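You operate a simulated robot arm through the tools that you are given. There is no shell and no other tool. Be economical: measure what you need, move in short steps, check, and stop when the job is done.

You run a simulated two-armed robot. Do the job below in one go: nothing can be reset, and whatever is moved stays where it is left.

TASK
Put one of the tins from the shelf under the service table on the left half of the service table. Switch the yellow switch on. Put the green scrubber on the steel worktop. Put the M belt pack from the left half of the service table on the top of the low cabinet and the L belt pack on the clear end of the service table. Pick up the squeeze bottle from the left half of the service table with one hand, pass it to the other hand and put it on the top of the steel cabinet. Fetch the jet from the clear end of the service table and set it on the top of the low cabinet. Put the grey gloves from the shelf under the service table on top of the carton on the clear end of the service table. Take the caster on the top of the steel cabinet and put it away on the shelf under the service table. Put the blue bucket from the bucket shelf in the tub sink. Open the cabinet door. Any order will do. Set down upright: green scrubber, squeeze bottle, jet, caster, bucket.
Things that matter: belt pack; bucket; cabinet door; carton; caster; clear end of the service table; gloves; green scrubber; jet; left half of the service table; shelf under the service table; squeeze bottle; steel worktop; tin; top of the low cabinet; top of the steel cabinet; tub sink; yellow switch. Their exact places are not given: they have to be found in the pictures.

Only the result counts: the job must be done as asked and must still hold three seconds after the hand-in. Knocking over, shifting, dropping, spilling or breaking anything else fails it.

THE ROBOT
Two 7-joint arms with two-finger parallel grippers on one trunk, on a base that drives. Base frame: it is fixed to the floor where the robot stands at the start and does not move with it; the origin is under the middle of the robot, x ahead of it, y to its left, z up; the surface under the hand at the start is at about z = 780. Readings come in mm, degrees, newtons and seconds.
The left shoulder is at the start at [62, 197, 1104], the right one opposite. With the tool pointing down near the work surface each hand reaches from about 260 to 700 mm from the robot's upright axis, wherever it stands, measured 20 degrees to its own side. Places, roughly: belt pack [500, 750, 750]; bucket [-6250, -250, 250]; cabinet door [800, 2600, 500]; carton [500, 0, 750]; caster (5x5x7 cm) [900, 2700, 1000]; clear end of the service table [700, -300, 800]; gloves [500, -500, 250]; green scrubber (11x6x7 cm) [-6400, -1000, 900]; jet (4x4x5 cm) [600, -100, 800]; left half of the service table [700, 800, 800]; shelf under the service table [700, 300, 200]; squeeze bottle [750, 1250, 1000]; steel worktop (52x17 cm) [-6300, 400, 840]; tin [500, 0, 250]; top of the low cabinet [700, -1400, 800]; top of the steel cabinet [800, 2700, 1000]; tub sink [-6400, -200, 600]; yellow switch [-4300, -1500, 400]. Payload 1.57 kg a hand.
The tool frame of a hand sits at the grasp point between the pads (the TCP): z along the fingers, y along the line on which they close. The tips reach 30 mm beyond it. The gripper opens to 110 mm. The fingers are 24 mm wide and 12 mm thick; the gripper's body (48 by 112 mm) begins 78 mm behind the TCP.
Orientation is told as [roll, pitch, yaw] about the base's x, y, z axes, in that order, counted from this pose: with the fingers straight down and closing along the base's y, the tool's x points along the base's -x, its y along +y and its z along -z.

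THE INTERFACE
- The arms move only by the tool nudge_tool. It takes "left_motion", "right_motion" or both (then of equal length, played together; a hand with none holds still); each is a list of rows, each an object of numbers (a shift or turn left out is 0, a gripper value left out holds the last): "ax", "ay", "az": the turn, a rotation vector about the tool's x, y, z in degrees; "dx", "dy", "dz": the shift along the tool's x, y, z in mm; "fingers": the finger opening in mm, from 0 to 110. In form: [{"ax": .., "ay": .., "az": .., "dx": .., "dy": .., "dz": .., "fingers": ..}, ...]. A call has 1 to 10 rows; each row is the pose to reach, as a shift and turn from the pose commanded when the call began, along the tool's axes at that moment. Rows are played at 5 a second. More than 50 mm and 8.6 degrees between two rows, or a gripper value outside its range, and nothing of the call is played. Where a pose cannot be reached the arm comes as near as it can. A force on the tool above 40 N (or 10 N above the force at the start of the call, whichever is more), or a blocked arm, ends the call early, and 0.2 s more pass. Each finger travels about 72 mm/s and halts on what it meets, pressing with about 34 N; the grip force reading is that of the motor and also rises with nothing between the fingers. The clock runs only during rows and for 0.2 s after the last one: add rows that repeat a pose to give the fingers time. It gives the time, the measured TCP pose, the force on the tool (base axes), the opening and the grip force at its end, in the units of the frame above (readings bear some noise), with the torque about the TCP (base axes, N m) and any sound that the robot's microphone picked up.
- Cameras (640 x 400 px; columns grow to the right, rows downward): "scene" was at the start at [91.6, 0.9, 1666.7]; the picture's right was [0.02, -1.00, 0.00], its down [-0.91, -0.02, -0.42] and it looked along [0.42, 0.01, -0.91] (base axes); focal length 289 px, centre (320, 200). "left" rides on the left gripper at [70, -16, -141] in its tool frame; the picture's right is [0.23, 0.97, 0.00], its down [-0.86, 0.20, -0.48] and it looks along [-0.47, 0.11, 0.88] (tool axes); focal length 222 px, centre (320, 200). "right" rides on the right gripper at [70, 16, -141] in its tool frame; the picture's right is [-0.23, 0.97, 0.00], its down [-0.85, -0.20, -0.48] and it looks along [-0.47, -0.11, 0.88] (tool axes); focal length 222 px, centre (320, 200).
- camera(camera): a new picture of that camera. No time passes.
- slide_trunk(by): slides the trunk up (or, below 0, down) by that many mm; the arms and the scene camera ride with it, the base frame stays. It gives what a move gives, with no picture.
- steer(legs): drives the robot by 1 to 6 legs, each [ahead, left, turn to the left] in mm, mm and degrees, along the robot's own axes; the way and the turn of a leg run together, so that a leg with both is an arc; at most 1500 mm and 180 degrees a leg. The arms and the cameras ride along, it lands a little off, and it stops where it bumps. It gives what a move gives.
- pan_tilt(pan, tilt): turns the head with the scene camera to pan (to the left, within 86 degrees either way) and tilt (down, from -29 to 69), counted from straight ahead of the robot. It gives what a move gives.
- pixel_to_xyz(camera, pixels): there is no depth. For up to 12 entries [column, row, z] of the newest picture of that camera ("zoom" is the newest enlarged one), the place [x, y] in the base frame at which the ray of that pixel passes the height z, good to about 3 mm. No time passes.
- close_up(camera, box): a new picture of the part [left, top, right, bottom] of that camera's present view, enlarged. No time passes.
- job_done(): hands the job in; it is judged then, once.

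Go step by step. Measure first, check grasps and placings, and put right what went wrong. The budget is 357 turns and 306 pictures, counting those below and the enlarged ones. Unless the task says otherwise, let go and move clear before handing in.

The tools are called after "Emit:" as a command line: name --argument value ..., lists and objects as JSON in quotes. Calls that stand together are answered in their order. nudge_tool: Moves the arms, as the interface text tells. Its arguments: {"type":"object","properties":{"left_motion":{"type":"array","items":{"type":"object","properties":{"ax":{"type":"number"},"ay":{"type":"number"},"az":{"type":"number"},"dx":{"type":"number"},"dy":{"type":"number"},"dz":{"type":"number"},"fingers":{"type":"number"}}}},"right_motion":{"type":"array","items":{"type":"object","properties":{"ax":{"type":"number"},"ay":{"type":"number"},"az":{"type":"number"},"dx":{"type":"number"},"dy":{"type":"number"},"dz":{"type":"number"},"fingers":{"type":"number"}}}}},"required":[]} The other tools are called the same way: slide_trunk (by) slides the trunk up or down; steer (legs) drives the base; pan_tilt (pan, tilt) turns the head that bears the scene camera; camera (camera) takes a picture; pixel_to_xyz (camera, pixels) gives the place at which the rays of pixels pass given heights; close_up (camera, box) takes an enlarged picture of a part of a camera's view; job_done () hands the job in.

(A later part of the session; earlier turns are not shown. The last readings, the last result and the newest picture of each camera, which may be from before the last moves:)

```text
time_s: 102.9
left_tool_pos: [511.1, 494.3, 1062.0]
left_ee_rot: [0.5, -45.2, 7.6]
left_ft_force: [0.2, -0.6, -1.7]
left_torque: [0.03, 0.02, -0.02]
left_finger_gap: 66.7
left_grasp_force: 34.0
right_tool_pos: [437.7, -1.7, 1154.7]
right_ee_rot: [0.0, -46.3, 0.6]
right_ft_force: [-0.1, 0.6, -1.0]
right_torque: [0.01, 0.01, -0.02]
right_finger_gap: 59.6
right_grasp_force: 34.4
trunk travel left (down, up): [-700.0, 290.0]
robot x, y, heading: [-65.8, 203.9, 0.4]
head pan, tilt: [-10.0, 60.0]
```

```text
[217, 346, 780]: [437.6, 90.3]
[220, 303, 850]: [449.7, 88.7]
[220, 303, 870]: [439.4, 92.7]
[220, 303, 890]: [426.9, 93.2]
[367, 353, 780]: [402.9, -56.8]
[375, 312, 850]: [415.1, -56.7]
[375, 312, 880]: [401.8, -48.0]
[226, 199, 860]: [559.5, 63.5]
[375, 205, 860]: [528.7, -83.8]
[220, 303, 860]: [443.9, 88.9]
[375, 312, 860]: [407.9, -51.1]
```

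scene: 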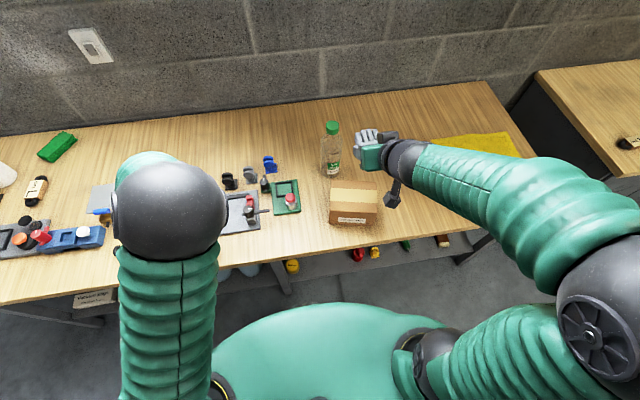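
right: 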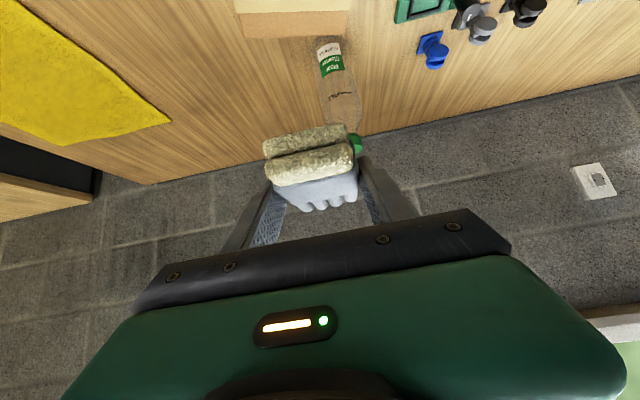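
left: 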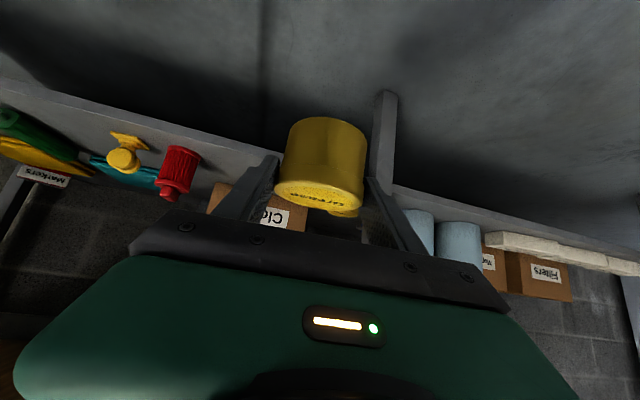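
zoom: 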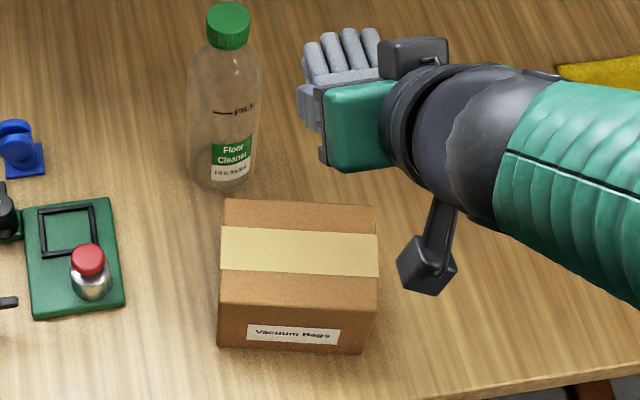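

Carton top ≈ z 873, centre (479,5). Lower gloves to ~45 mm above, check.

Emit:
nudge_tool --right_motion '[{"dx": -11, "dz": 11}, {"dx": -22, "dy": 7, "dz": 23}, {"dx": 8, "dy": 7, "dz": 51}, {"dx": 38, "dy": 7, "dz": 79}, {"dx": 68, "dy": 7, "dz": 108}, {"dx": 97, "dy": 7, "dz": 136}, {"dx": 126, "dy": 7, "dz": 164}]'

Emit:
close_up --camera "scene" --box '[300, 120, 420, 240]'

Emit:
camera --camera "right"

```text
time_s: 104.5
left_tool_pos: [512.2, 495.5, 1060.8]
left_ee_rot: [0.6, -45.0, 7.6]
left_ft_force: [-0.4, -0.4, -1.8]
left_torque: [0.0, 0.03, -0.03]
left_finger_gap: 66.6
left_grasp_force: 34.2
right_tool_pos: [472.7, 7.1, 949.3]
right_ee_rot: [-0.1, -46.5, 0.5]
right_ft_force: [-0.6, 0.5, -0.5]
right_torque: [0.02, 0.02, -0.01]
right_finger_gap: 59.4
right_grasp_force: 33.8
trunk travel left (down, up): [-700.0, 290.0]
robot x, y, heading: [-69.2, 202.9, 0.5]
head pan, tilt: [-10.0, 60.0]
```

```text
3.33 times, centred on (360, 180) of scene
```

zoom: 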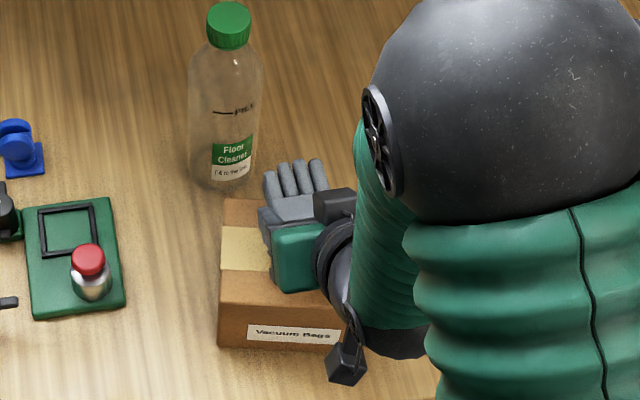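

```text
241 pictures are left
```

right: 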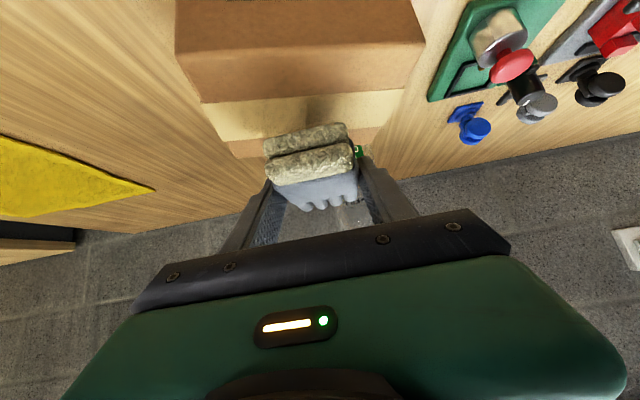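

Shift back 20 mm and lower to contact.

Emit:
nudge_tool --right_motion '[{"dx": 14, "dz": -14}, {"dx": 24, "dz": -5}, {"dx": 34, "dz": 5}, {"dx": 39, "dz": 10}, {"dx": 43, "dz": 13}]'

Emit:
close_up --camera "right" --box '[160, 80, 480, 280]'

```text
time_s: 105.7
left_tool_pos: [511.5, 494.9, 1061.2]
left_ee_rot: [0.6, -45.2, 7.7]
left_ft_force: [-0.5, 0.4, -1.4]
left_torque: [-0.02, 0.02, -0.03]
left_finger_gap: 66.9
left_grasp_force: 34.0
right_tool_pos: [448.6, 7.1, 910.5]
right_ee_rot: [0.0, -46.4, 0.6]
right_ft_force: [0.7, -1.2, -1.4]
right_torque: [0.02, 0.05, 0.02]
right_finger_gap: 59.2
right_grasp_force: 34.1
trunk travel left (down, up): [-700.0, 290.0]
robot x, y, heading: [-66.8, 204.3, 0.7]
head pan, tilt: [-10.0, 60.0]
```

```text
2.00 times, centred on (320, 180) of right
```

zoom: 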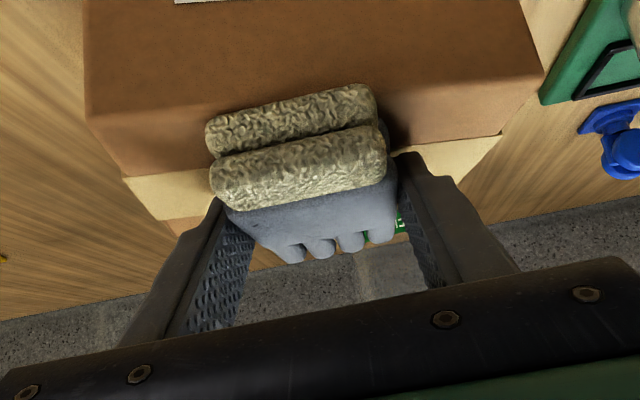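

Emit:
nudge_tool --right_motion '[{"dx": 1.4, "dz": 1.4}, {"dx": 2.9, "dz": 2.8}, {"dx": 4.3, "dz": 4.1}, {"dx": 5, "dz": 4.8}, {"dx": 5, "dz": 4.8}]'

```text
time_s: 106.9
left_tool_pos: [506.8, 496.6, 1064.7]
left_ee_rot: [0.2, -45.4, 7.9]
left_ft_force: [0.3, 0.1, -2.2]
left_torque: [-0.01, 0.03, 0.02]
left_finger_gap: 66.7
left_grasp_force: 33.7
right_tool_pos: [448.8, 7.1, 908.8]
right_ee_rot: [-0.2, -47.3, 0.7]
right_ft_force: [-10.5, -0.4, 21.3]
right_torque: [0.04, 0.87, 0.02]
right_finger_gap: 59.5
right_grasp_force: 33.9
trunk travel left (down, up): [-700.0, 290.0]
robot x, y, heading: [-70.4, 203.5, 0.7]
head pan, tilt: [-10.0, 60.0]
stopped in row 5 (right hand): the force on the tool passed its limit at 41 N (the readings are from after the stop); the commanded pose is now the measured one
```

Contact. Release by opening slowly.

Emit:
nudge_tool --right_motion '[{"dx": -1, "dz": -1}, {"dx": -1, "dz": -1, "fingers": 68}, {"dx": -1, "dz": -1, "fingers": 78}, {"dx": -1, "dz": -1, "fingers": 78}]'

Emit:
close_up --camera "right" --box '[160, 80, 480, 280]'

```text
time_s: 107.9
left_tool_pos: [510.0, 494.4, 1062.6]
left_ee_rot: [0.3, -45.3, 7.8]
left_ft_force: [-0.8, 0.9, -1.3]
left_torque: [0.01, 0.04, 0.0]
left_finger_gap: 66.7
left_grasp_force: 34.5
right_tool_pos: [451.0, 7.3, 909.2]
right_ee_rot: [0.0, -47.0, 0.7]
right_ft_force: [-2.7, 1.2, 18.5]
right_torque: [0.11, -0.16, -0.28]
right_finger_gap: 76.4
right_grasp_force: 0.1
trunk travel left (down, up): [-700.0, 290.0]
robot x, y, heading: [-68.7, 202.6, 0.7]
head pan, tilt: [-10.0, 60.0]
```

```text
2.00 times, centred on (320, 180) of right
```

zoom: 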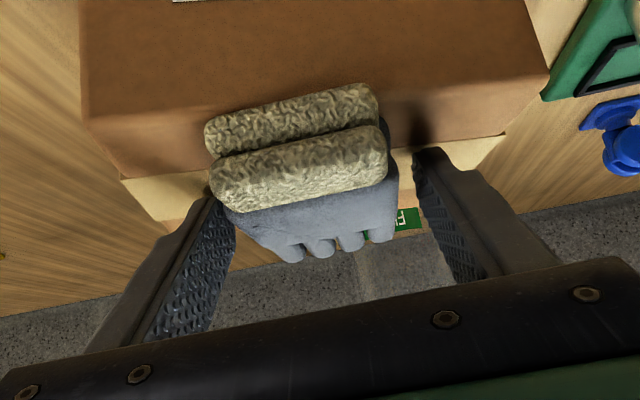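

Released. Raise vertically and inspect.

Emit:
nudge_tool --right_motion '[{"dx": -3, "dz": -3, "fingers": 84}, {"dx": -10, "dz": -9}, {"dx": -29, "dz": -28}, {"dx": -60, "dz": -58}, {"dx": -90, "dz": -87}, {"dx": -120, "dz": -116}, {"dx": -146, "dz": -138}]'

Emit:
camera --camera "scene"

Emit:
close_up --camera "right" --box '[160, 0, 480, 200]'

```text
time_s: 109.5
left_tool_pos: [510.2, 494.3, 1062.6]
left_ee_rot: [0.3, -45.3, 7.6]
left_ft_force: [-0.7, 0.1, -2.1]
left_torque: [0.0, 0.0, 0.01]
left_finger_gap: 66.6
left_grasp_force: 34.0
right_tool_pos: [449.7, 4.1, 1110.1]
right_ee_rot: [0.0, -46.9, 0.6]
right_ft_force: [0.3, 0.1, 0.2]
right_torque: [-0.02, 0.03, 0.01]
right_finger_gap: 83.9
right_grasp_force: 0.1
trunk travel left (down, up): [-700.0, 290.0]
robot x, y, heading: [-71.2, 205.6, 0.6]
head pan, tilt: [-10.0, 60.0]
```

```text
238 pictures are left
```

scene: 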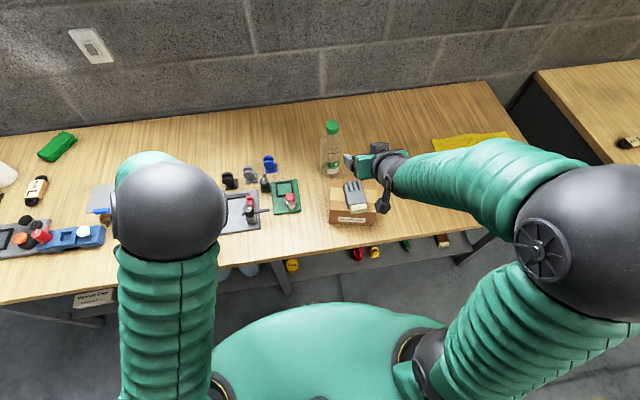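

```text
2.00 times, centred on (320, 100) of right
```

zoom: 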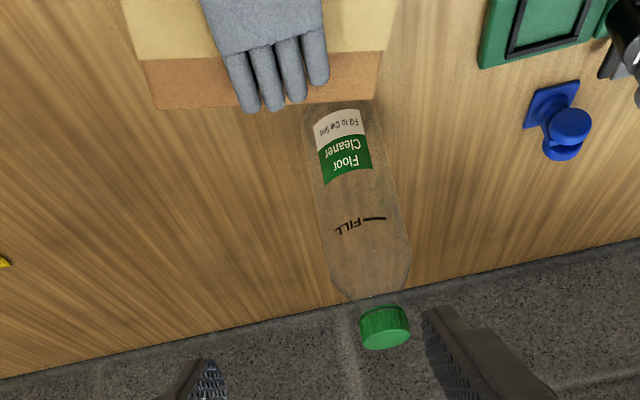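

Gloves rest on the carton. Now find a clear spot for the tin on the left half.

Emit:
pixel_to_xyz --camera "scene" --pixels '[[190, 140, 780], [230, 180, 780], [250, 175, 780], [100, 150, 780], [90, 210, 780], [260, 220, 780], [57, 147, 780], [36, 190, 780]]'

Emit:
camera --camera "left"

```text
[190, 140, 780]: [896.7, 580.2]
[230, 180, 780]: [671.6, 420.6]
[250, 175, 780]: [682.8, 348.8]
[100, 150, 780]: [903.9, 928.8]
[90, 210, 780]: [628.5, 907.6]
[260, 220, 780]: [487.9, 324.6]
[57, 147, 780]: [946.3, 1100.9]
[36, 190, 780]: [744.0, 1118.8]
```

```text
236 pictures are left
```

left: 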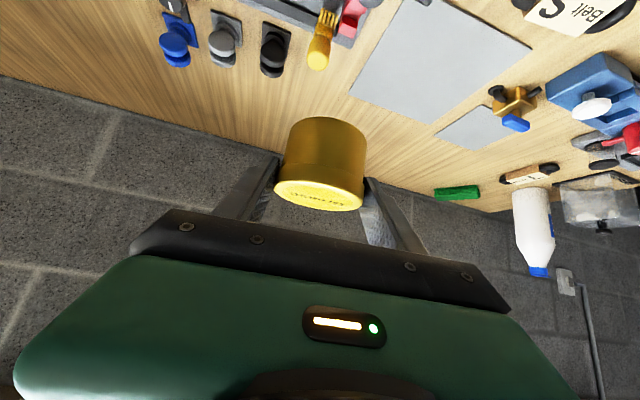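

Emit:
pixel_to_xyz --camera "left" --pixels '[[350, 90, 780], [435, 124, 780], [438, 134, 780], [315, 68, 780], [272, 75, 780], [480, 150, 780], [300, 100, 780], [400, 140, 780], [457, 190, 780], [524, 172, 800]]'

```text
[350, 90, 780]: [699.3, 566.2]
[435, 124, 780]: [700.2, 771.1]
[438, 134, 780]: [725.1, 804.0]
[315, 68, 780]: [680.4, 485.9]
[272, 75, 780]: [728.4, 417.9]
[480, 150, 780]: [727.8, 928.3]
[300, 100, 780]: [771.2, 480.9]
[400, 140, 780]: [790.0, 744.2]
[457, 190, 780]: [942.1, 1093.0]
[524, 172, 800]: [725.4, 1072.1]
```

Clear spot at ~(773,620) behind the sheet. Drive left 190 then ahead 130.

Emit:
steer --legs '[[0, 190, 0], [125, 0, -0.5]]'

Emit:
camera --camera "left"

```text
time_s: 111.9
left_tool_pos: [638.8, 674.3, 1065.2]
left_ee_rot: [0.2, -45.5, 6.8]
left_ft_force: [1.0, -1.1, -1.2]
left_torque: [0.03, 0.04, 0.0]
left_finger_gap: 66.5
left_grasp_force: 34.0
right_tool_pos: [571.1, 186.0, 1109.2]
right_ee_rot: [0.2, -46.9, -0.2]
right_ft_force: [-0.1, -1.2, -0.2]
right_torque: [0.02, 0.02, -0.01]
right_finger_gap: 84.0
right_grasp_force: 0.0
trunk travel left (down, up): [-700.0, 290.0]
robot x, y, heading: [56.9, 393.2, -0.4]
head pan, tilt: [-10.0, 60.0]
```

```text
235 pictures are left
```

left: 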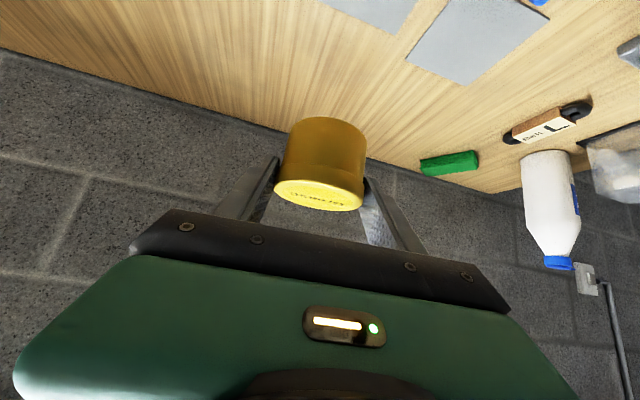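

Lower toward (775,650), stop at z≈840.

Emit:
nudge_tool --left_motion '[{"dx": 0, "dy": -6, "dz": 40}, {"dx": 5, "dy": -12, "dz": 80}, {"dx": 12, "dy": -20, "dz": 120}, {"dx": 22, "dy": -28, "dz": 160}, {"dx": 35, "dy": -34, "dz": 195}, {"dx": 50, "dy": -40, "dz": 225}, {"dx": 68, "dy": -40, "dz": 252}]'

Emit:
camera --camera "left"

Emit:
camera --camera "scene"

```text
time_s: 113.5
left_tool_pos: [776.0, 651.1, 838.3]
left_ee_rot: [-0.1, -45.5, 7.1]
left_ft_force: [0.7, -0.2, -1.9]
left_torque: [-0.05, 0.02, 0.01]
left_finger_gap: 66.5
left_grasp_force: 34.0
right_tool_pos: [573.6, 189.6, 1108.5]
right_ee_rot: [0.0, -46.7, -0.1]
right_ft_force: [0.2, -1.4, -0.6]
right_torque: [-0.02, 0.02, 0.0]
right_finger_gap: 83.9
right_grasp_force: 0.0
trunk travel left (down, up): [-700.0, 290.0]
robot x, y, heading: [56.8, 395.0, -0.3]
head pan, tilt: [-10.0, 60.0]
```

```text
234 pictures are left
```

left: 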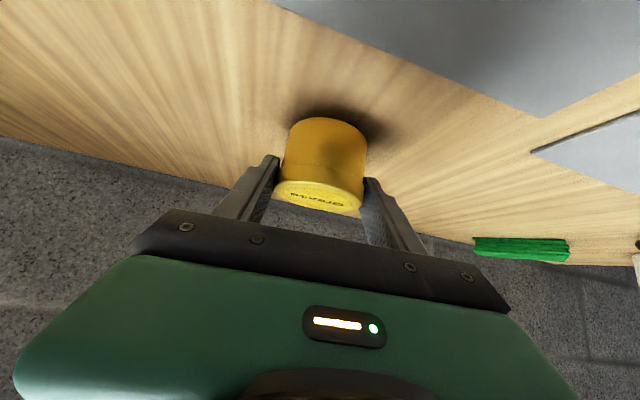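

```text
233 pictures are left
```

scene: 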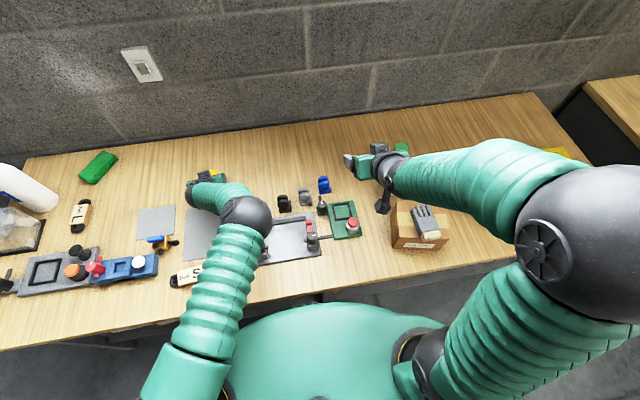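

Good clear spot. Lower gently until contact.

Emit:
nudge_tool --left_motion '[{"dx": 1.4, "dz": 1.4}, {"dx": 2.9, "dz": 2.8}, {"dx": 4.3, "dz": 4.2}, {"dx": 5.7, "dz": 5.6}, {"dx": 7.1, "dz": 7}, {"dx": 8.6, "dz": 8.4}, {"dx": 10, "dz": 9.8}]'

```text
time_s: 115.1
left_tool_pos: [775.7, 651.6, 827.9]
left_ee_rot: [0.1, -45.8, 7.2]
left_ft_force: [0.6, 3.3, 16.3]
left_torque: [-0.21, -0.59, 0.14]
left_finger_gap: 66.5
left_grasp_force: 33.9
right_tool_pos: [569.0, 189.3, 1110.1]
right_ee_rot: [0.1, -46.9, -0.2]
right_ft_force: [-0.3, 0.2, 0.9]
right_torque: [0.0, -0.03, -0.01]
right_finger_gap: 83.9
right_grasp_force: 0.1
trunk travel left (down, up): [-700.0, 290.0]
robot x, y, heading: [53.7, 395.8, -0.2]
head pan, tilt: [-10.0, 60.0]
```

Contact at 828. Open and check.

Emit:
nudge_tool --left_motion '[{"fingers": 74}, {"fingers": 88}, {"fingers": 88}]'

Emit:
close_up --camera "left" --box '[200, 80, 440, 230]'

```text
time_s: 115.9
left_tool_pos: [776.0, 651.1, 825.5]
left_ee_rot: [0.1, -45.4, 6.9]
left_ft_force: [0.2, -0.3, 0.1]
left_torque: [-0.01, 0.01, -0.01]
left_finger_gap: 88.0
left_grasp_force: 0.1
right_tool_pos: [572.9, 188.5, 1107.6]
right_ee_rot: [0.0, -46.8, -0.2]
right_ft_force: [-0.1, -0.7, 0.2]
right_torque: [0.03, 0.0, -0.01]
right_finger_gap: 84.1
right_grasp_force: 0.1
trunk travel left (down, up): [-700.0, 290.0]
robot x, y, heading: [56.9, 396.2, -0.7]
head pan, tilt: [-10.0, 60.0]
```

```text
2.67 times, centred on (320, 155) of left
```

zoom: 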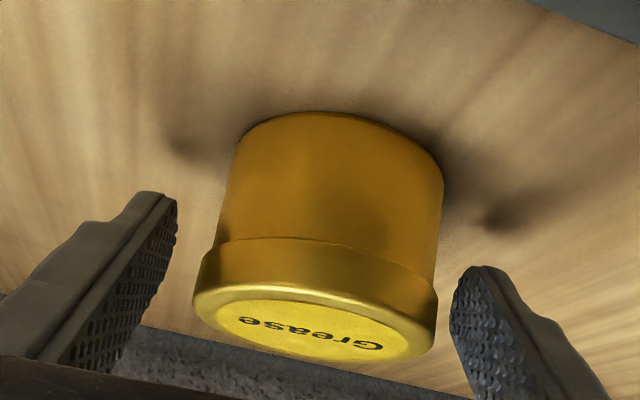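

Tin stands released. Back out along the finger axis.

Emit:
nudge_tool --left_motion '[{"dz": -20}, {"dz": -60}, {"dz": -105}, {"dz": -150}, {"dz": -195}, {"dz": -240}, {"dz": -280}]'

Emit:
camera --camera "scene"

```text
time_s: 116.7
left_tool_pos: [674.8, 764.2, 894.1]
left_ee_rot: [1.0, -45.0, 17.9]
left_ft_force: [0.3, 0.8, 0.3]
left_torque: [0.02, 0.0, -0.02]
left_finger_gap: 88.0
left_grasp_force: 0.1
right_tool_pos: [570.1, 190.8, 1113.6]
right_ee_rot: [-0.1, -47.1, 0.0]
right_ft_force: [0.9, 0.5, 0.2]
right_torque: [-0.06, 0.02, 0.0]
right_finger_gap: 84.1
right_grasp_force: 0.1
trunk travel left (down, up): [-700.0, 290.0]
robot x, y, heading: [55.7, 394.6, -0.3]
head pan, tilt: [-10.0, 60.0]
stopped in row 4 (left hand): the arm was blocked; the commanded pose is now the measured one
```

```text
231 pictures are left
```

scene: 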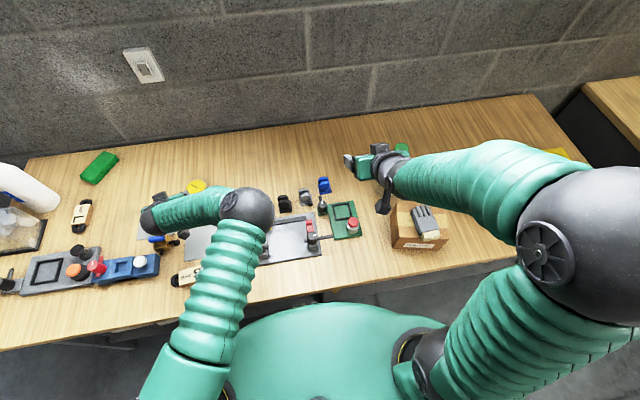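

The tin stands at (197,187); the left arm swung sideways near a limit. Raise it straight up.

Emit:
nudge_tool --left_motion '[{"dx": -14, "dz": -14}, {"dx": -28, "dz": -28}, {"dx": -43, "dz": -42}, {"dx": -57, "dz": -56}, {"dx": -71, "dz": -70}, {"dx": -85, "dz": -84}, {"dx": -100, "dz": -98}, {"dx": -114, "dz": -112}]'

Emit:
camera --camera "scene"

```text
time_s: 118.5
left_tool_pos: [679.2, 758.9, 1052.3]
left_ee_rot: [0.9, -45.0, 17.5]
left_ft_force: [-0.2, 0.9, -0.2]
left_torque: [0.0, 0.0, 0.0]
left_finger_gap: 87.8
left_grasp_force: 0.1
right_tool_pos: [570.6, 190.2, 1111.7]
right_ee_rot: [0.1, -47.0, -0.1]
right_ft_force: [-0.1, -0.5, -0.6]
right_torque: [0.01, -0.01, 0.02]
right_finger_gap: 83.9
right_grasp_force: 0.2
trunk travel left (down, up): [-700.0, 290.0]
robot x, y, heading: [54.3, 398.0, -0.4]
head pan, tilt: [-10.0, 60.0]
```

```text
230 pictures are left
```

scene: 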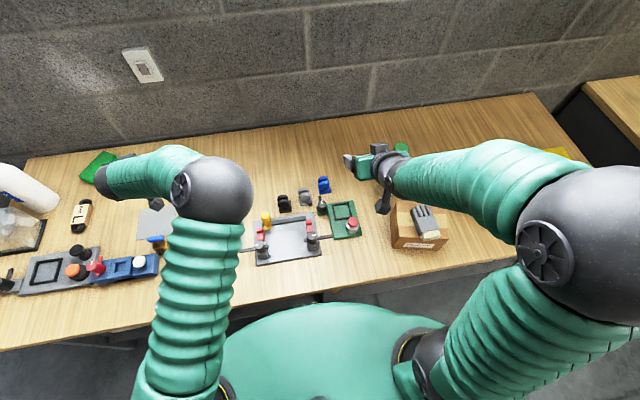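

Return both hands to vertical.

Emit:
nudge_tool --left_motion '[{"ay": 8}, {"ay": 16}, {"ay": 24}, {"ay": 32}, {"ay": 40}, {"ay": 45}]' --right_motion '[{"ay": 8}, {"ay": 16}, {"ay": 24}, {"ay": 32}, {"ay": 40}, {"ay": 46.8}]'

Emit:
camera --camera "scene"

```text
time_s: 119.9
left_tool_pos: [680.6, 759.7, 1049.4]
left_ee_rot: [0.7, 0.4, 18.3]
left_ft_force: [0.7, 0.1, 0.3]
left_torque: [0.0, 0.02, 0.02]
left_finger_gap: 88.0
left_grasp_force: 0.0
right_tool_pos: [572.2, 191.0, 1109.2]
right_ee_rot: [-0.2, 0.1, 0.0]
right_ft_force: [0.6, 1.1, -0.5]
right_torque: [0.01, 0.0, -0.04]
right_finger_gap: 84.1
right_grasp_force: 0.0
trunk travel left (down, up): [-700.0, 290.0]
robot x, y, heading: [54.8, 397.8, -0.3]
head pan, tilt: [-10.0, 60.0]
```

```text
229 pictures are left
```

scene: 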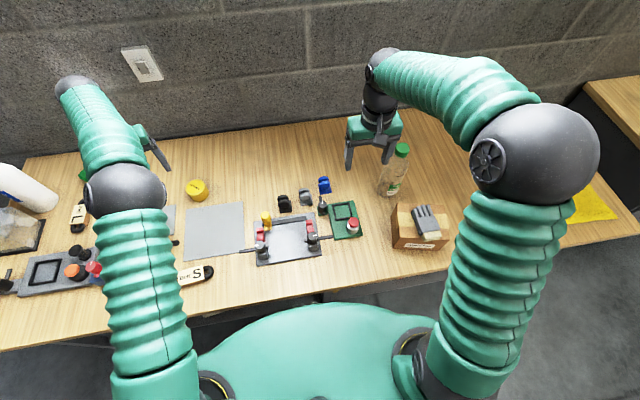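

Retreat 185 mm and drive left 600 to view the bottle and L pack.

Emit:
steer --legs '[[-185, 0, 0], [0, 600, 0]]'

Emit:
pan_tilt --pan 12 --tilt 45

Emit:
camera --camera "scene"

```text
time_s: 124.5
left_tool_pos: [488.8, 1360.7, 1052.8]
left_ee_rot: [0.8, 0.0, 18.5]
left_ft_force: [1.2, 0.1, 0.0]
left_torque: [-0.01, -0.04, 0.02]
left_finger_gap: 88.3
left_grasp_force: 0.0
right_tool_pos: [383.5, 790.7, 1107.8]
right_ee_rot: [0.2, -0.2, 0.2]
right_ft_force: [0.1, -0.5, -0.2]
right_torque: [0.0, 0.03, -0.01]
right_finger_gap: 83.9
right_grasp_force: 0.1
trunk travel left (down, up): [-700.0, 290.0]
robot x, y, heading: [-135.0, 998.6, -0.0]
head pan, tilt: [-10.0, 60.0]
```

```text
time_s: 125.3
left_tool_pos: [486.4, 1362.9, 1052.2]
left_ee_rot: [0.7, 0.0, 18.5]
left_ft_force: [-0.3, -0.2, -0.5]
left_torque: [0.05, -0.01, 0.0]
left_finger_gap: 88.4
left_grasp_force: 0.0
right_tool_pos: [382.6, 793.0, 1110.1]
right_ee_rot: [0.0, -0.2, 0.1]
right_ft_force: [0.4, -0.4, 0.0]
right_torque: [0.02, -0.01, 0.01]
right_finger_gap: 84.3
right_grasp_force: 0.1
trunk travel left (down, up): [-700.0, 290.0]
robot x, y, heading: [-131.9, 995.4, 0.5]
head pan, tilt: [12.0, 45.0]
```

```text
228 pictures are left
```

scene: 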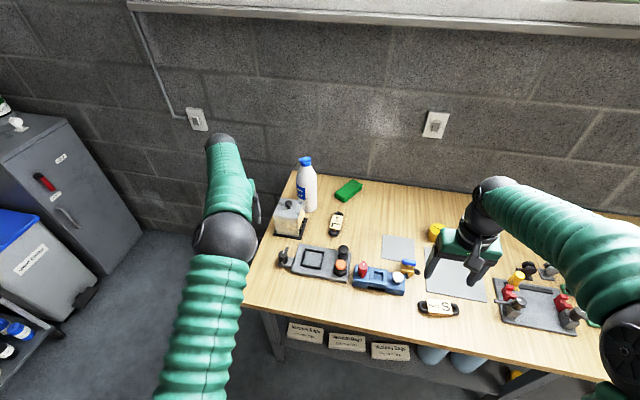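

Emit:
close_up --camera "scene" --box '[260, 140, 380, 250]'

Emit:
pixel_to_xyz --camera "scene" --pixels '[[307, 211, 780], [305, 157, 1000], [305, 157, 1020], [305, 157, 980], [288, 238, 780], [303, 236, 780], [285, 200, 860]]'

```text
3.64 times, centred on (320, 195) of scene
```

zoom: 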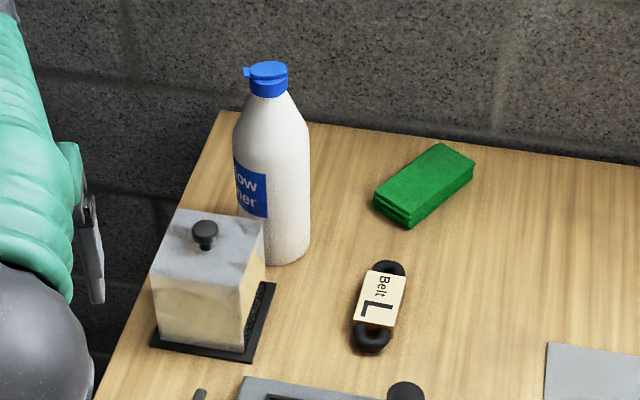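

```text
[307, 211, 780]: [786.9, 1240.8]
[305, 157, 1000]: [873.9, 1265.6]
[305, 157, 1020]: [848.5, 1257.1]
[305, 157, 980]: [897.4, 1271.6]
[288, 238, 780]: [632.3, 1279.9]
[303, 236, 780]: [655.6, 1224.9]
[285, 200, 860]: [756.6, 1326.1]
```

Bottle base ≈ (815,1240), height ≈ 260; the clear box sits in front-left. Drive ahead 130, then swing the left hand to the right of the box.

Emit:
steer --legs '[[130, 0, -0.3]]'

Emit:
nudge_tool --left_motion '[{"dy": -40, "fingers": 100}, {"dy": -80}, {"dy": -120}, {"dy": -160}, {"dy": -200}, {"dy": -230}]'

Emit:
nudge_tool --left_motion '[{"ay": -8}, {"ay": -16}, {"ay": -24}, {"ay": -32}, {"ay": -40}, {"ay": -48}, {"ay": -54}, {"ay": -60}]'

Emit:
camera --camera "scene"

```text
time_s: 126.6
left_tool_pos: [621.2, 1358.8, 1053.0]
left_ee_rot: [0.6, -0.1, 18.0]
left_ft_force: [0.3, -0.1, 1.2]
left_torque: [-0.01, 0.01, 0.03]
left_finger_gap: 88.0
left_grasp_force: 0.1
right_tool_pos: [509.2, 790.3, 1112.0]
right_ee_rot: [-0.1, -0.3, -0.3]
right_ft_force: [0.7, -0.8, -0.3]
right_torque: [0.0, -0.02, -0.02]
right_finger_gap: 84.2
right_grasp_force: 0.0
trunk travel left (down, up): [-700.0, 290.0]
robot x, y, heading: [-4.0, 999.7, -0.3]
head pan, tilt: [12.0, 45.0]
```

```text
time_s: 128.0
left_tool_pos: [675.3, 1134.2, 1051.5]
left_ee_rot: [0.7, -0.1, 18.1]
left_ft_force: [0.1, 0.3, -0.1]
left_torque: [0.05, -0.01, -0.04]
left_finger_gap: 100.0
left_grasp_force: 0.2
left hand out of reach, approached as far as the arm can: row 5, 6
right_tool_pos: [509.0, 790.0, 1111.3]
right_ee_rot: [0.2, -0.4, -0.3]
right_ft_force: [0.4, -0.8, -1.1]
right_torque: [-0.01, -0.02, 0.0]
right_finger_gap: 84.0
right_grasp_force: 0.0
trunk travel left (down, up): [-700.0, 290.0]
robot x, y, heading: [-4.7, 999.7, -0.7]
head pan, tilt: [12.0, 45.0]
```

```text
time_s: 129.5
left_tool_pos: [672.9, 1280.3, 1060.9]
left_ee_rot: [-2.2, -49.9, 33.1]
left_ft_force: [-0.3, 0.0, 0.1]
left_torque: [-0.02, -0.02, -0.01]
left_finger_gap: 99.9
left_grasp_force: 0.0
right_tool_pos: [509.4, 793.7, 1110.9]
right_ee_rot: [-0.3, -0.3, -0.3]
right_ft_force: [0.7, -0.2, -0.1]
right_torque: [-0.02, 0.0, 0.03]
right_finger_gap: 84.0
right_grasp_force: 0.0
trunk travel left (down, up): [-700.0, 290.0]
robot x, y, heading: [-6.5, 999.3, -0.5]
head pan, tilt: [12.0, 45.0]
stopped in row 7 (left hand): the arm was blocked; the commanded pose is now the measured one
```

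```text
226 pictures are left
```

scene: 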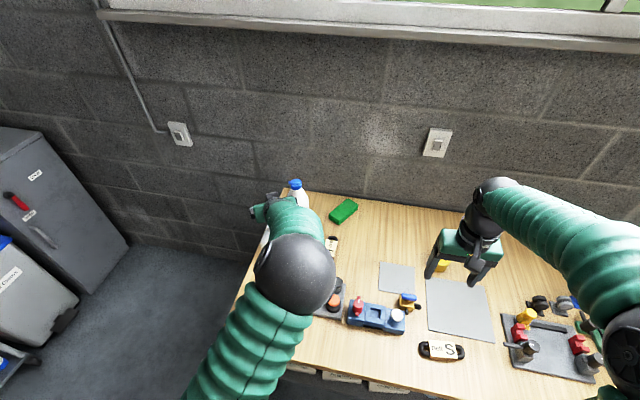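

The arm settled at yaw 33°, pitch −50° above the table without contact. Slide it to the right (tool −y) toward a pre-grasp point.

Emit:
nudge_tool --left_motion '[{"dy": -37}, {"dy": -74}, {"dy": -111}, {"dy": -111}]'

Emit:
camera --camera "left"

```text
time_s: 130.4
left_tool_pos: [725.1, 1276.8, 1080.3]
left_ee_rot: [-5.5, -50.3, 44.0]
left_ft_force: [0.2, 0.0, -0.6]
left_torque: [-0.03, 0.03, 0.01]
left_finger_gap: 100.0
left_grasp_force: 0.0
right_tool_pos: [505.7, 791.4, 1111.4]
right_ee_rot: [-0.2, -0.6, -0.2]
right_ft_force: [0.2, -0.2, -0.1]
right_torque: [0.01, 0.01, 0.0]
right_finger_gap: 84.1
right_grasp_force: 0.1
trunk travel left (down, up): [-700.0, 290.0]
robot x, y, heading: [-3.0, 1000.9, -0.3]
head pan, tilt: [12.0, 45.0]
stopped in row 4 (left hand): the arm was blocked; the commanded pose is now the measured one
```

```text
225 pictures are left
```

left: 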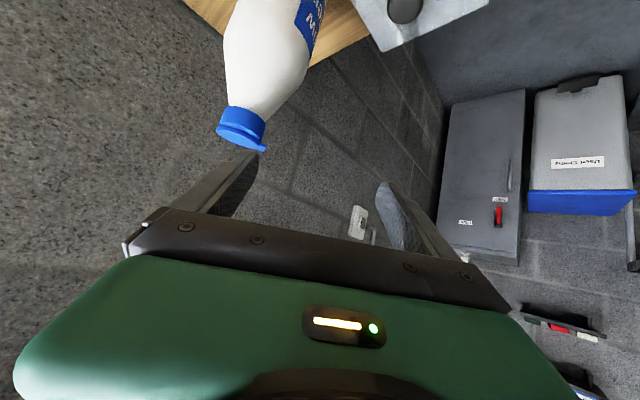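

The hand is at yaw 44°, pitch −50°. I'll use the base for positioning: back 40, right 125, then lower the hand.

Emit:
steer --legs '[[-50, 0, 0], [0, -125, 0]]'

Emit:
nudge_tool --left_motion '[{"dx": 23, "dz": 19}, {"dx": 46, "dz": 38}, {"dx": 69, "dz": 58}, {"dx": 92, "dz": 77}]'

Emit:
camera --camera "left"

Emit:
camera --camera "scene"

```text
time_s: 132.2
left_tool_pos: [674.7, 1180.8, 1078.9]
left_ee_rot: [-6.9, -49.4, 45.3]
left_ft_force: [-1.6, 0.8, -0.6]
left_torque: [-0.07, -0.06, -0.11]
left_finger_gap: 99.8
left_grasp_force: 0.1
right_tool_pos: [453.7, 694.7, 1119.6]
right_ee_rot: [-1.3, -0.7, -0.1]
right_ft_force: [0.2, 2.0, -0.8]
right_torque: [-0.16, -0.05, -0.01]
right_finger_gap: 84.0
right_grasp_force: 0.1
trunk travel left (down, up): [-700.0, 290.0]
robot x, y, heading: [-56.5, 880.5, -0.3]
head pan, tilt: [12.0, 45.0]
```

```text
time_s: 133.2
left_tool_pos: [680.0, 1166.6, 980.5]
left_ee_rot: [-7.3, -51.0, 47.3]
left_ft_force: [0.1, -0.5, 0.1]
left_torque: [0.04, 0.03, 0.02]
left_finger_gap: 100.0
left_grasp_force: 0.1
right_tool_pos: [454.0, 664.5, 1116.7]
right_ee_rot: [0.3, -0.6, -0.2]
right_ft_force: [0.3, -0.2, -0.6]
right_torque: [0.04, 0.0, 0.0]
right_finger_gap: 84.0
right_grasp_force: 0.0
trunk travel left (down, up): [-700.0, 290.0]
robot x, y, heading: [-52.0, 876.6, -0.2]
head pan, tilt: [12.0, 45.0]
```

```text
224 pictures are left
```

left: 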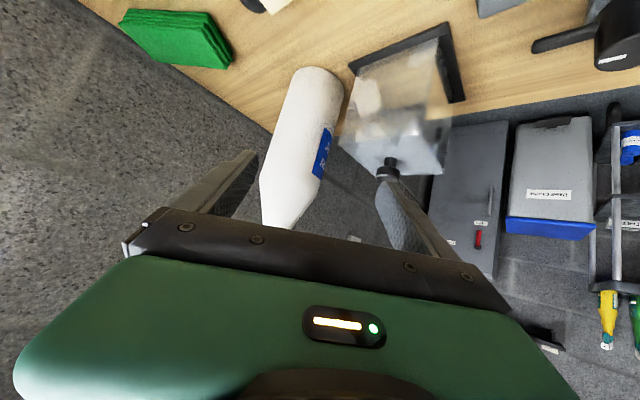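

```text
223 pictures are left
```

scene: 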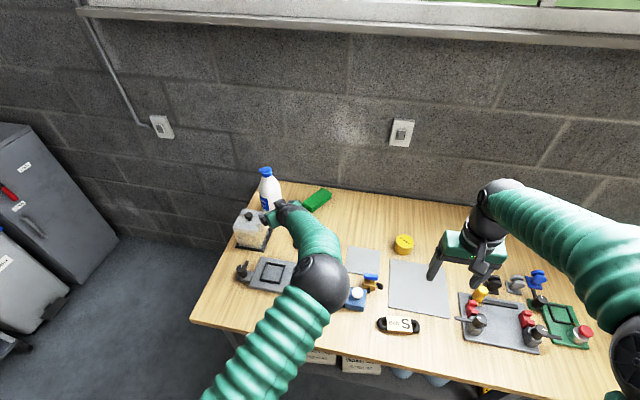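

This yaw would sweep the clear box. Raise, return to vertical with yaw≈0, then re-pitch at a more extended position.

Emit:
nudge_tool --left_motion '[{"dx": -31, "dz": -25}, {"dx": -62, "dz": -50}, {"dx": -93, "dz": -75}, {"dx": -120, "dz": -97}, {"dx": -120, "dz": -97, "ay": 8}, {"dx": -120, "dz": -97, "ay": 16}, {"dx": -120, "dz": -97, "ay": 24}, {"dx": -120, "dz": -97, "ay": 32}, {"dx": -120, "dz": -97, "ay": 40}, {"dx": -120, "dz": -97, "ay": 48}]'

Emit:
camera --camera "scene"

```text
time_s: 135.4
left_tool_pos: [618.7, 1148.0, 1110.5]
left_ee_rot: [-3.6, -2.4, 40.1]
left_ft_force: [-1.8, -0.2, 0.4]
left_torque: [0.01, -0.05, 0.02]
left_finger_gap: 100.1
left_grasp_force: 0.0
left hand out of reach, approached as far as the arm can: row 9, 10
right_tool_pos: [452.4, 673.0, 1115.1]
right_ee_rot: [0.0, -0.8, -0.1]
right_ft_force: [-0.4, -0.1, -0.6]
right_torque: [-0.01, 0.01, -0.02]
right_finger_gap: 84.0
right_grasp_force: 0.0
trunk travel left (down, up): [-700.0, 290.0]
robot x, y, heading: [-53.4, 876.6, -0.4]
head pan, tilt: [12.0, 45.0]
```

```text
222 pictures are left
```

scene: 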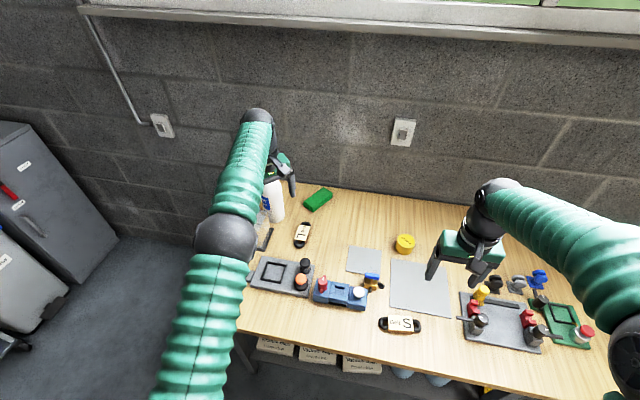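

Emit:
nudge_tool --left_motion '[{"dx": 25, "dy": 12, "az": 7}, {"dx": 50, "dy": 24, "az": 14}, {"dx": 75, "dy": 36, "az": 21}, {"dx": 104, "dy": 47, "az": 28}, {"dx": 104, "dy": 47, "az": 35}, {"dx": 104, "dy": 47, "az": 40}]'

Emit:
camera --camera "scene"

```text
time_s: 136.8
left_tool_pos: [508.3, 1113.3, 1101.2]
left_ee_rot: [-1.0, -4.1, 0.0]
left_ft_force: [0.1, -0.3, 0.4]
left_torque: [-0.02, 0.01, 0.01]
left_finger_gap: 99.9
left_grasp_force: 0.1
right_tool_pos: [453.1, 668.9, 1113.7]
right_ee_rot: [0.0, -0.6, -0.1]
right_ft_force: [0.3, -0.3, -0.3]
right_torque: [0.02, 0.01, 0.02]
right_finger_gap: 83.8
right_grasp_force: 0.1
trunk travel left (down, up): [-700.0, 290.0]
robot x, y, heading: [-58.3, 881.0, -0.4]
head pan, tilt: [12.0, 45.0]
```

```text
221 pictures are left
```

scene: 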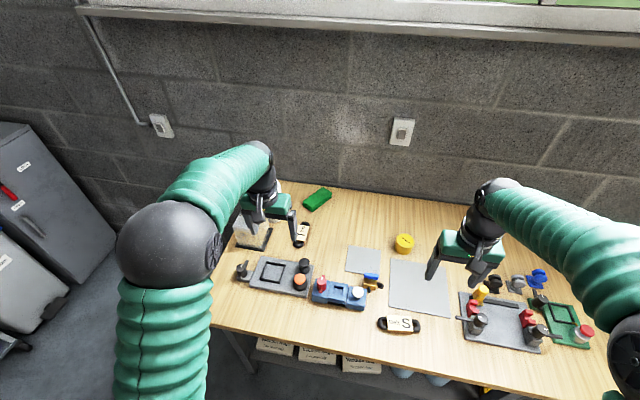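

Good elbow-out posture. Now pitch −45° while extending forward 150 mm.

Emit:
nudge_tool --left_motion '[{"dx": -30, "ay": -5}, {"dx": -60, "ay": -10}, {"dx": -90, "ay": -15}, {"dx": -120, "ay": -20}, {"dx": -140, "ay": -25}, {"dx": -150, "ay": -30}, {"dx": -155, "ay": -35}, {"dx": -160, "ay": -41}]'

Emit:
camera --camera "scene"

```text
time_s: 138.6
left_tool_pos: [669.1, 1113.9, 1113.4]
left_ee_rot: [-1.4, -45.2, 1.1]
left_ft_force: [0.4, -0.6, -1.1]
left_torque: [0.01, 0.01, -0.02]
left_finger_gap: 100.2
left_grasp_force: 0.0
right_tool_pos: [453.7, 671.2, 1114.2]
right_ee_rot: [0.0, -0.7, -0.1]
right_ft_force: [0.5, -0.9, 0.0]
right_torque: [0.02, 0.01, 0.03]
right_finger_gap: 83.9
right_grasp_force: 0.1
trunk travel left (down, up): [-700.0, 290.0]
robot x, y, heading: [-55.3, 881.1, -0.4]
head pan, tilt: [12.0, 45.0]
```

```text
220 pictures are left
```

scene: 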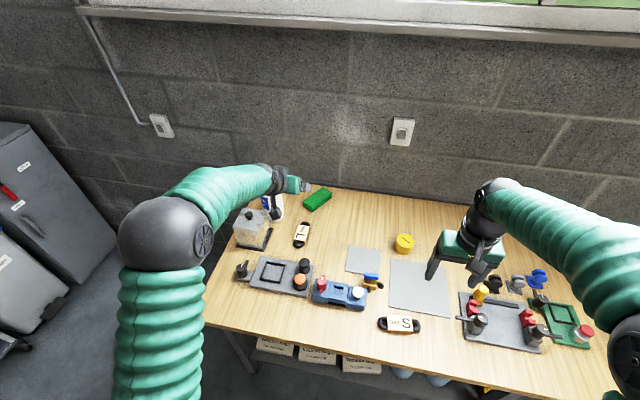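

Emit:
steer --legs '[[0, 122, 0.3]]'

Emit:
camera --camera "left"

```text
time_s: 139.8
left_tool_pos: [669.8, 1206.1, 1118.4]
left_ee_rot: [0.4, -45.1, -0.4]
left_ft_force: [0.8, -2.0, 0.5]
left_torque: [0.2, 0.06, 0.17]
left_finger_gap: 99.9
left_grasp_force: 0.1
right_tool_pos: [453.9, 762.9, 1109.3]
right_ee_rot: [1.2, -0.7, -0.2]
right_ft_force: [0.7, -1.5, -0.7]
right_torque: [0.18, -0.03, 0.01]
right_finger_gap: 83.9
right_grasp_force: 0.1
trunk travel left (down, up): [-700.0, 290.0]
robot x, y, heading: [-54.3, 998.3, -0.4]
head pan, tilt: [12.0, 45.0]
```

```text
219 pictures are left
```

left: 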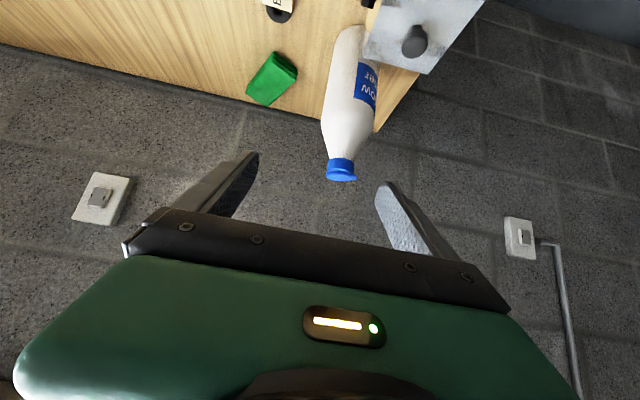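

Emit:
pixel_to_xyz --camera "left" --pixels '[[341, 170, 1040], [341, 178, 1042], [338, 150, 990], [350, 28, 780], [345, 90, 880], [410, 45, 890]]'

Emit:
camera --camera "scene"

```text
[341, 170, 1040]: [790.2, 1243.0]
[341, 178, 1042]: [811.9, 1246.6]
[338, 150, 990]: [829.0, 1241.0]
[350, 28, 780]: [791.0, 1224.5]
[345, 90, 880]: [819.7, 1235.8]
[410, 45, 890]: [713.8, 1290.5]
```

```text
218 pictures are left
```

scene: 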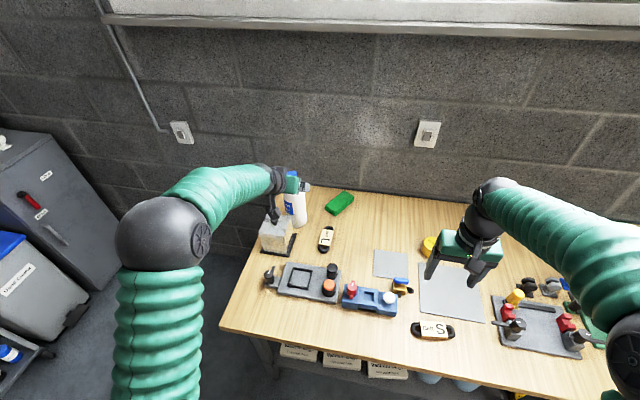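

Bottle axis ≈ (818,1240). Drive ahead 115.

Emit:
steer --legs '[[115, 0, 0]]'

Emit:
nudge_tool --left_motion '[{"dy": 0}, {"dy": 0}]'

Emit:
camera --camera "left"

Emit:
close_up --camera "scene" --box '[220, 140, 340, 250]'

```text
time_s: 141.1
left_tool_pos: [779.1, 1249.8, 1112.3]
left_ee_rot: [-2.7, -45.3, 1.9]
left_ft_force: [0.1, 1.6, -0.3]
left_torque: [-0.14, -0.02, -0.11]
left_finger_gap: 99.9
left_grasp_force: 0.1
right_tool_pos: [563.9, 805.4, 1118.8]
right_ee_rot: [-0.8, -0.9, -0.1]
right_ft_force: [0.9, 1.8, 0.8]
right_torque: [-0.12, 0.04, 0.01]
right_finger_gap: 84.1
right_grasp_force: 0.0
trunk travel left (down, up): [-700.0, 290.0]
robot x, y, heading: [59.9, 995.6, -0.4]
head pan, tilt: [12.0, 45.0]
```

```text
time_s: 141.7
left_tool_pos: [777.0, 1238.7, 1114.7]
left_ee_rot: [-1.8, -45.2, 1.4]
left_ft_force: [-0.2, 0.8, 0.3]
left_torque: [-0.02, -0.01, -0.03]
left_finger_gap: 99.9
left_grasp_force: 0.1
right_tool_pos: [563.3, 794.6, 1116.5]
right_ee_rot: [-0.2, -0.9, 0.1]
right_ft_force: [-0.3, 0.2, -0.2]
right_torque: [-0.05, -0.02, -0.03]
right_finger_gap: 83.8
right_grasp_force: 0.1
trunk travel left (down, up): [-700.0, 290.0]
robot x, y, heading: [61.4, 995.9, -0.3]
head pan, tilt: [12.0, 45.0]
```

```text
217 pictures are left
```

left: 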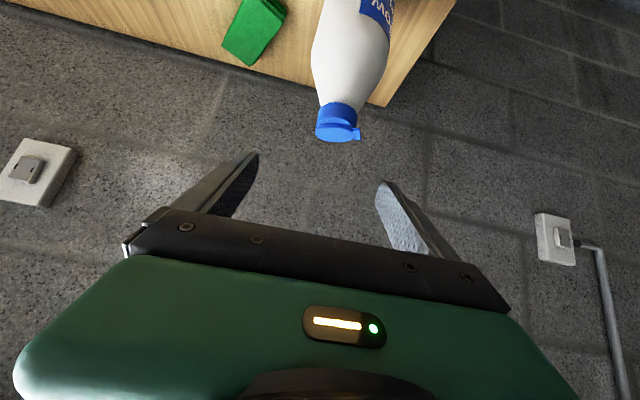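

```text
3.64 times, centred on (280, 195) of scene
```

zoom: 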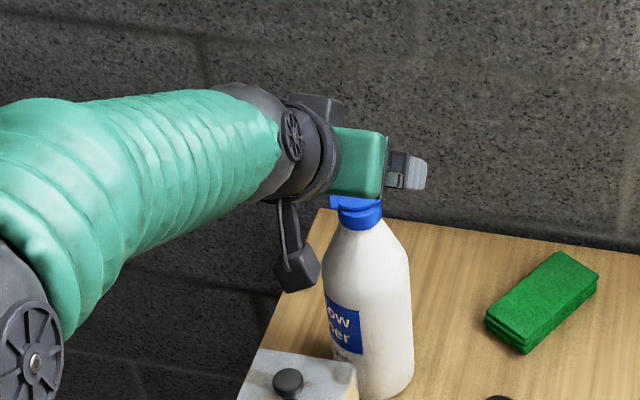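

Go forward 35 and descend 210 in steps with gripper open.

Emit:
nudge_tool --left_motion '[{"dx": -12, "dz": 12}, {"dx": -25, "dz": 25}, {"dx": 0, "dz": 49}, {"dx": 25, "dz": 74}, {"dx": 50, "dz": 98}, {"dx": 75, "dz": 123}, {"dx": 88, "dz": 136}]'

Emit:
camera --camera "left"

Emit:
close_up --camera "scene" --box '[220, 140, 340, 250]'

```text
time_s: 143.2
left_tool_pos: [821.6, 1236.6, 979.7]
left_ee_rot: [-0.6, -47.4, 0.8]
left_ft_force: [-2.9, 2.7, 16.8]
left_torque: [0.95, -0.05, 0.17]
left_finger_gap: 101.4
left_grasp_force: 0.7
right_tool_pos: [561.6, 788.0, 1116.6]
right_ee_rot: [0.0, -0.9, 0.0]
right_ft_force: [0.1, 0.1, -0.2]
right_torque: [0.0, 0.03, -0.03]
right_finger_gap: 83.9
right_grasp_force: 0.2
trunk travel left (down, up): [-700.0, 290.0]
robot x, y, heading: [63.1, 995.8, -0.3]
head pan, tilt: [12.0, 45.0]
stopped in row 7 (left hand): the force on the tool passed its limit at 45 N (the readings are from after the stop); the commanded pose is now the measured one
```

```text
215 pictures are left
```

left: 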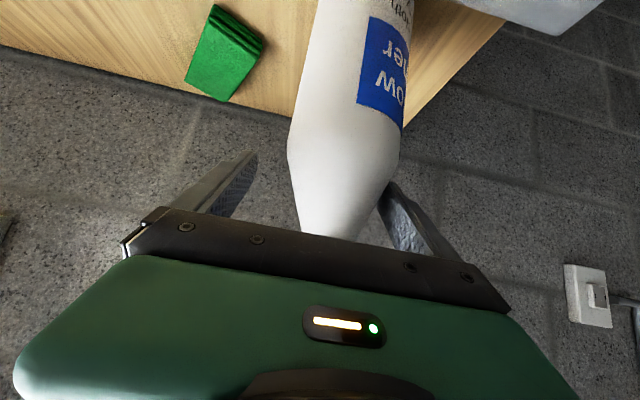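

```text
3.64 times, centred on (280, 195) of scene
```

zoom: 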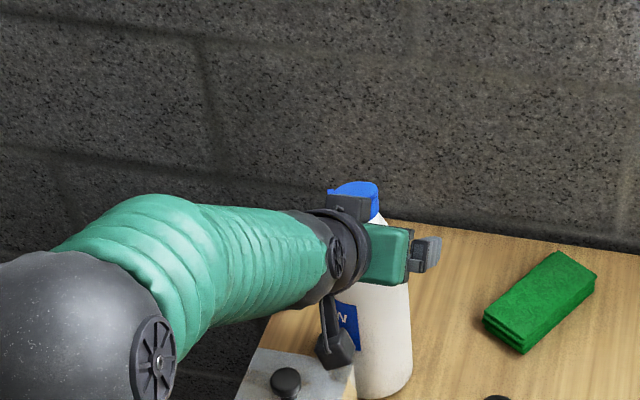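

The left finger touched the bottle shoulder; bottle centre is ~16 mm to +y. Raise 25, shift +16, descend again.

Emit:
nudge_tool --left_motion '[{"dx": -9, "dz": -9}, {"dx": -18, "dz": -18}, {"dx": -18, "dy": 9, "dz": -18}, {"dx": -18, "dy": 17, "dz": -18}, {"dx": -18, "dy": 17, "dz": -18}]'

Emit:
camera --camera "left"

```text
time_s: 144.4
left_tool_pos: [820.5, 1253.9, 999.2]
left_ee_rot: [-0.9, -46.8, 0.9]
left_ft_force: [0.0, 0.5, -0.1]
left_torque: [0.0, -0.04, 0.01]
left_finger_gap: 100.1
left_grasp_force: 0.0
right_tool_pos: [563.1, 790.8, 1115.8]
right_ee_rot: [-0.1, -1.1, -0.1]
right_ft_force: [-0.2, -0.5, 1.0]
right_torque: [-0.03, 0.0, -0.02]
right_finger_gap: 84.1
right_grasp_force: 0.2
trunk travel left (down, up): [-700.0, 290.0]
robot x, y, heading: [63.1, 997.3, -0.4]
head pan, tilt: [12.0, 45.0]
```

```text
213 pictures are left
```

left: 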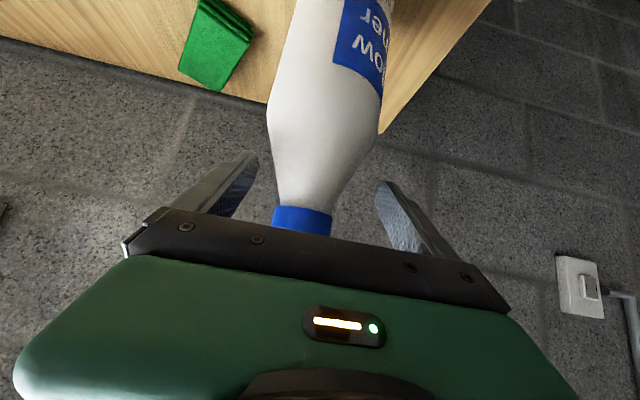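

Emit:
pixel_to_xyz --camera "left" --pixels '[[302, 212, 1015], [302, 212, 1030], [325, 125, 940], [326, 110, 920], [332, 60, 860], [339, 10, 800]]'

```text
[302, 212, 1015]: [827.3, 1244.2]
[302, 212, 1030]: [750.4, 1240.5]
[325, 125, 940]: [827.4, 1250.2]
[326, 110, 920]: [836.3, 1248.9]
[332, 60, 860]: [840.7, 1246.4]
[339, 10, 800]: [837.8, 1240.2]
```

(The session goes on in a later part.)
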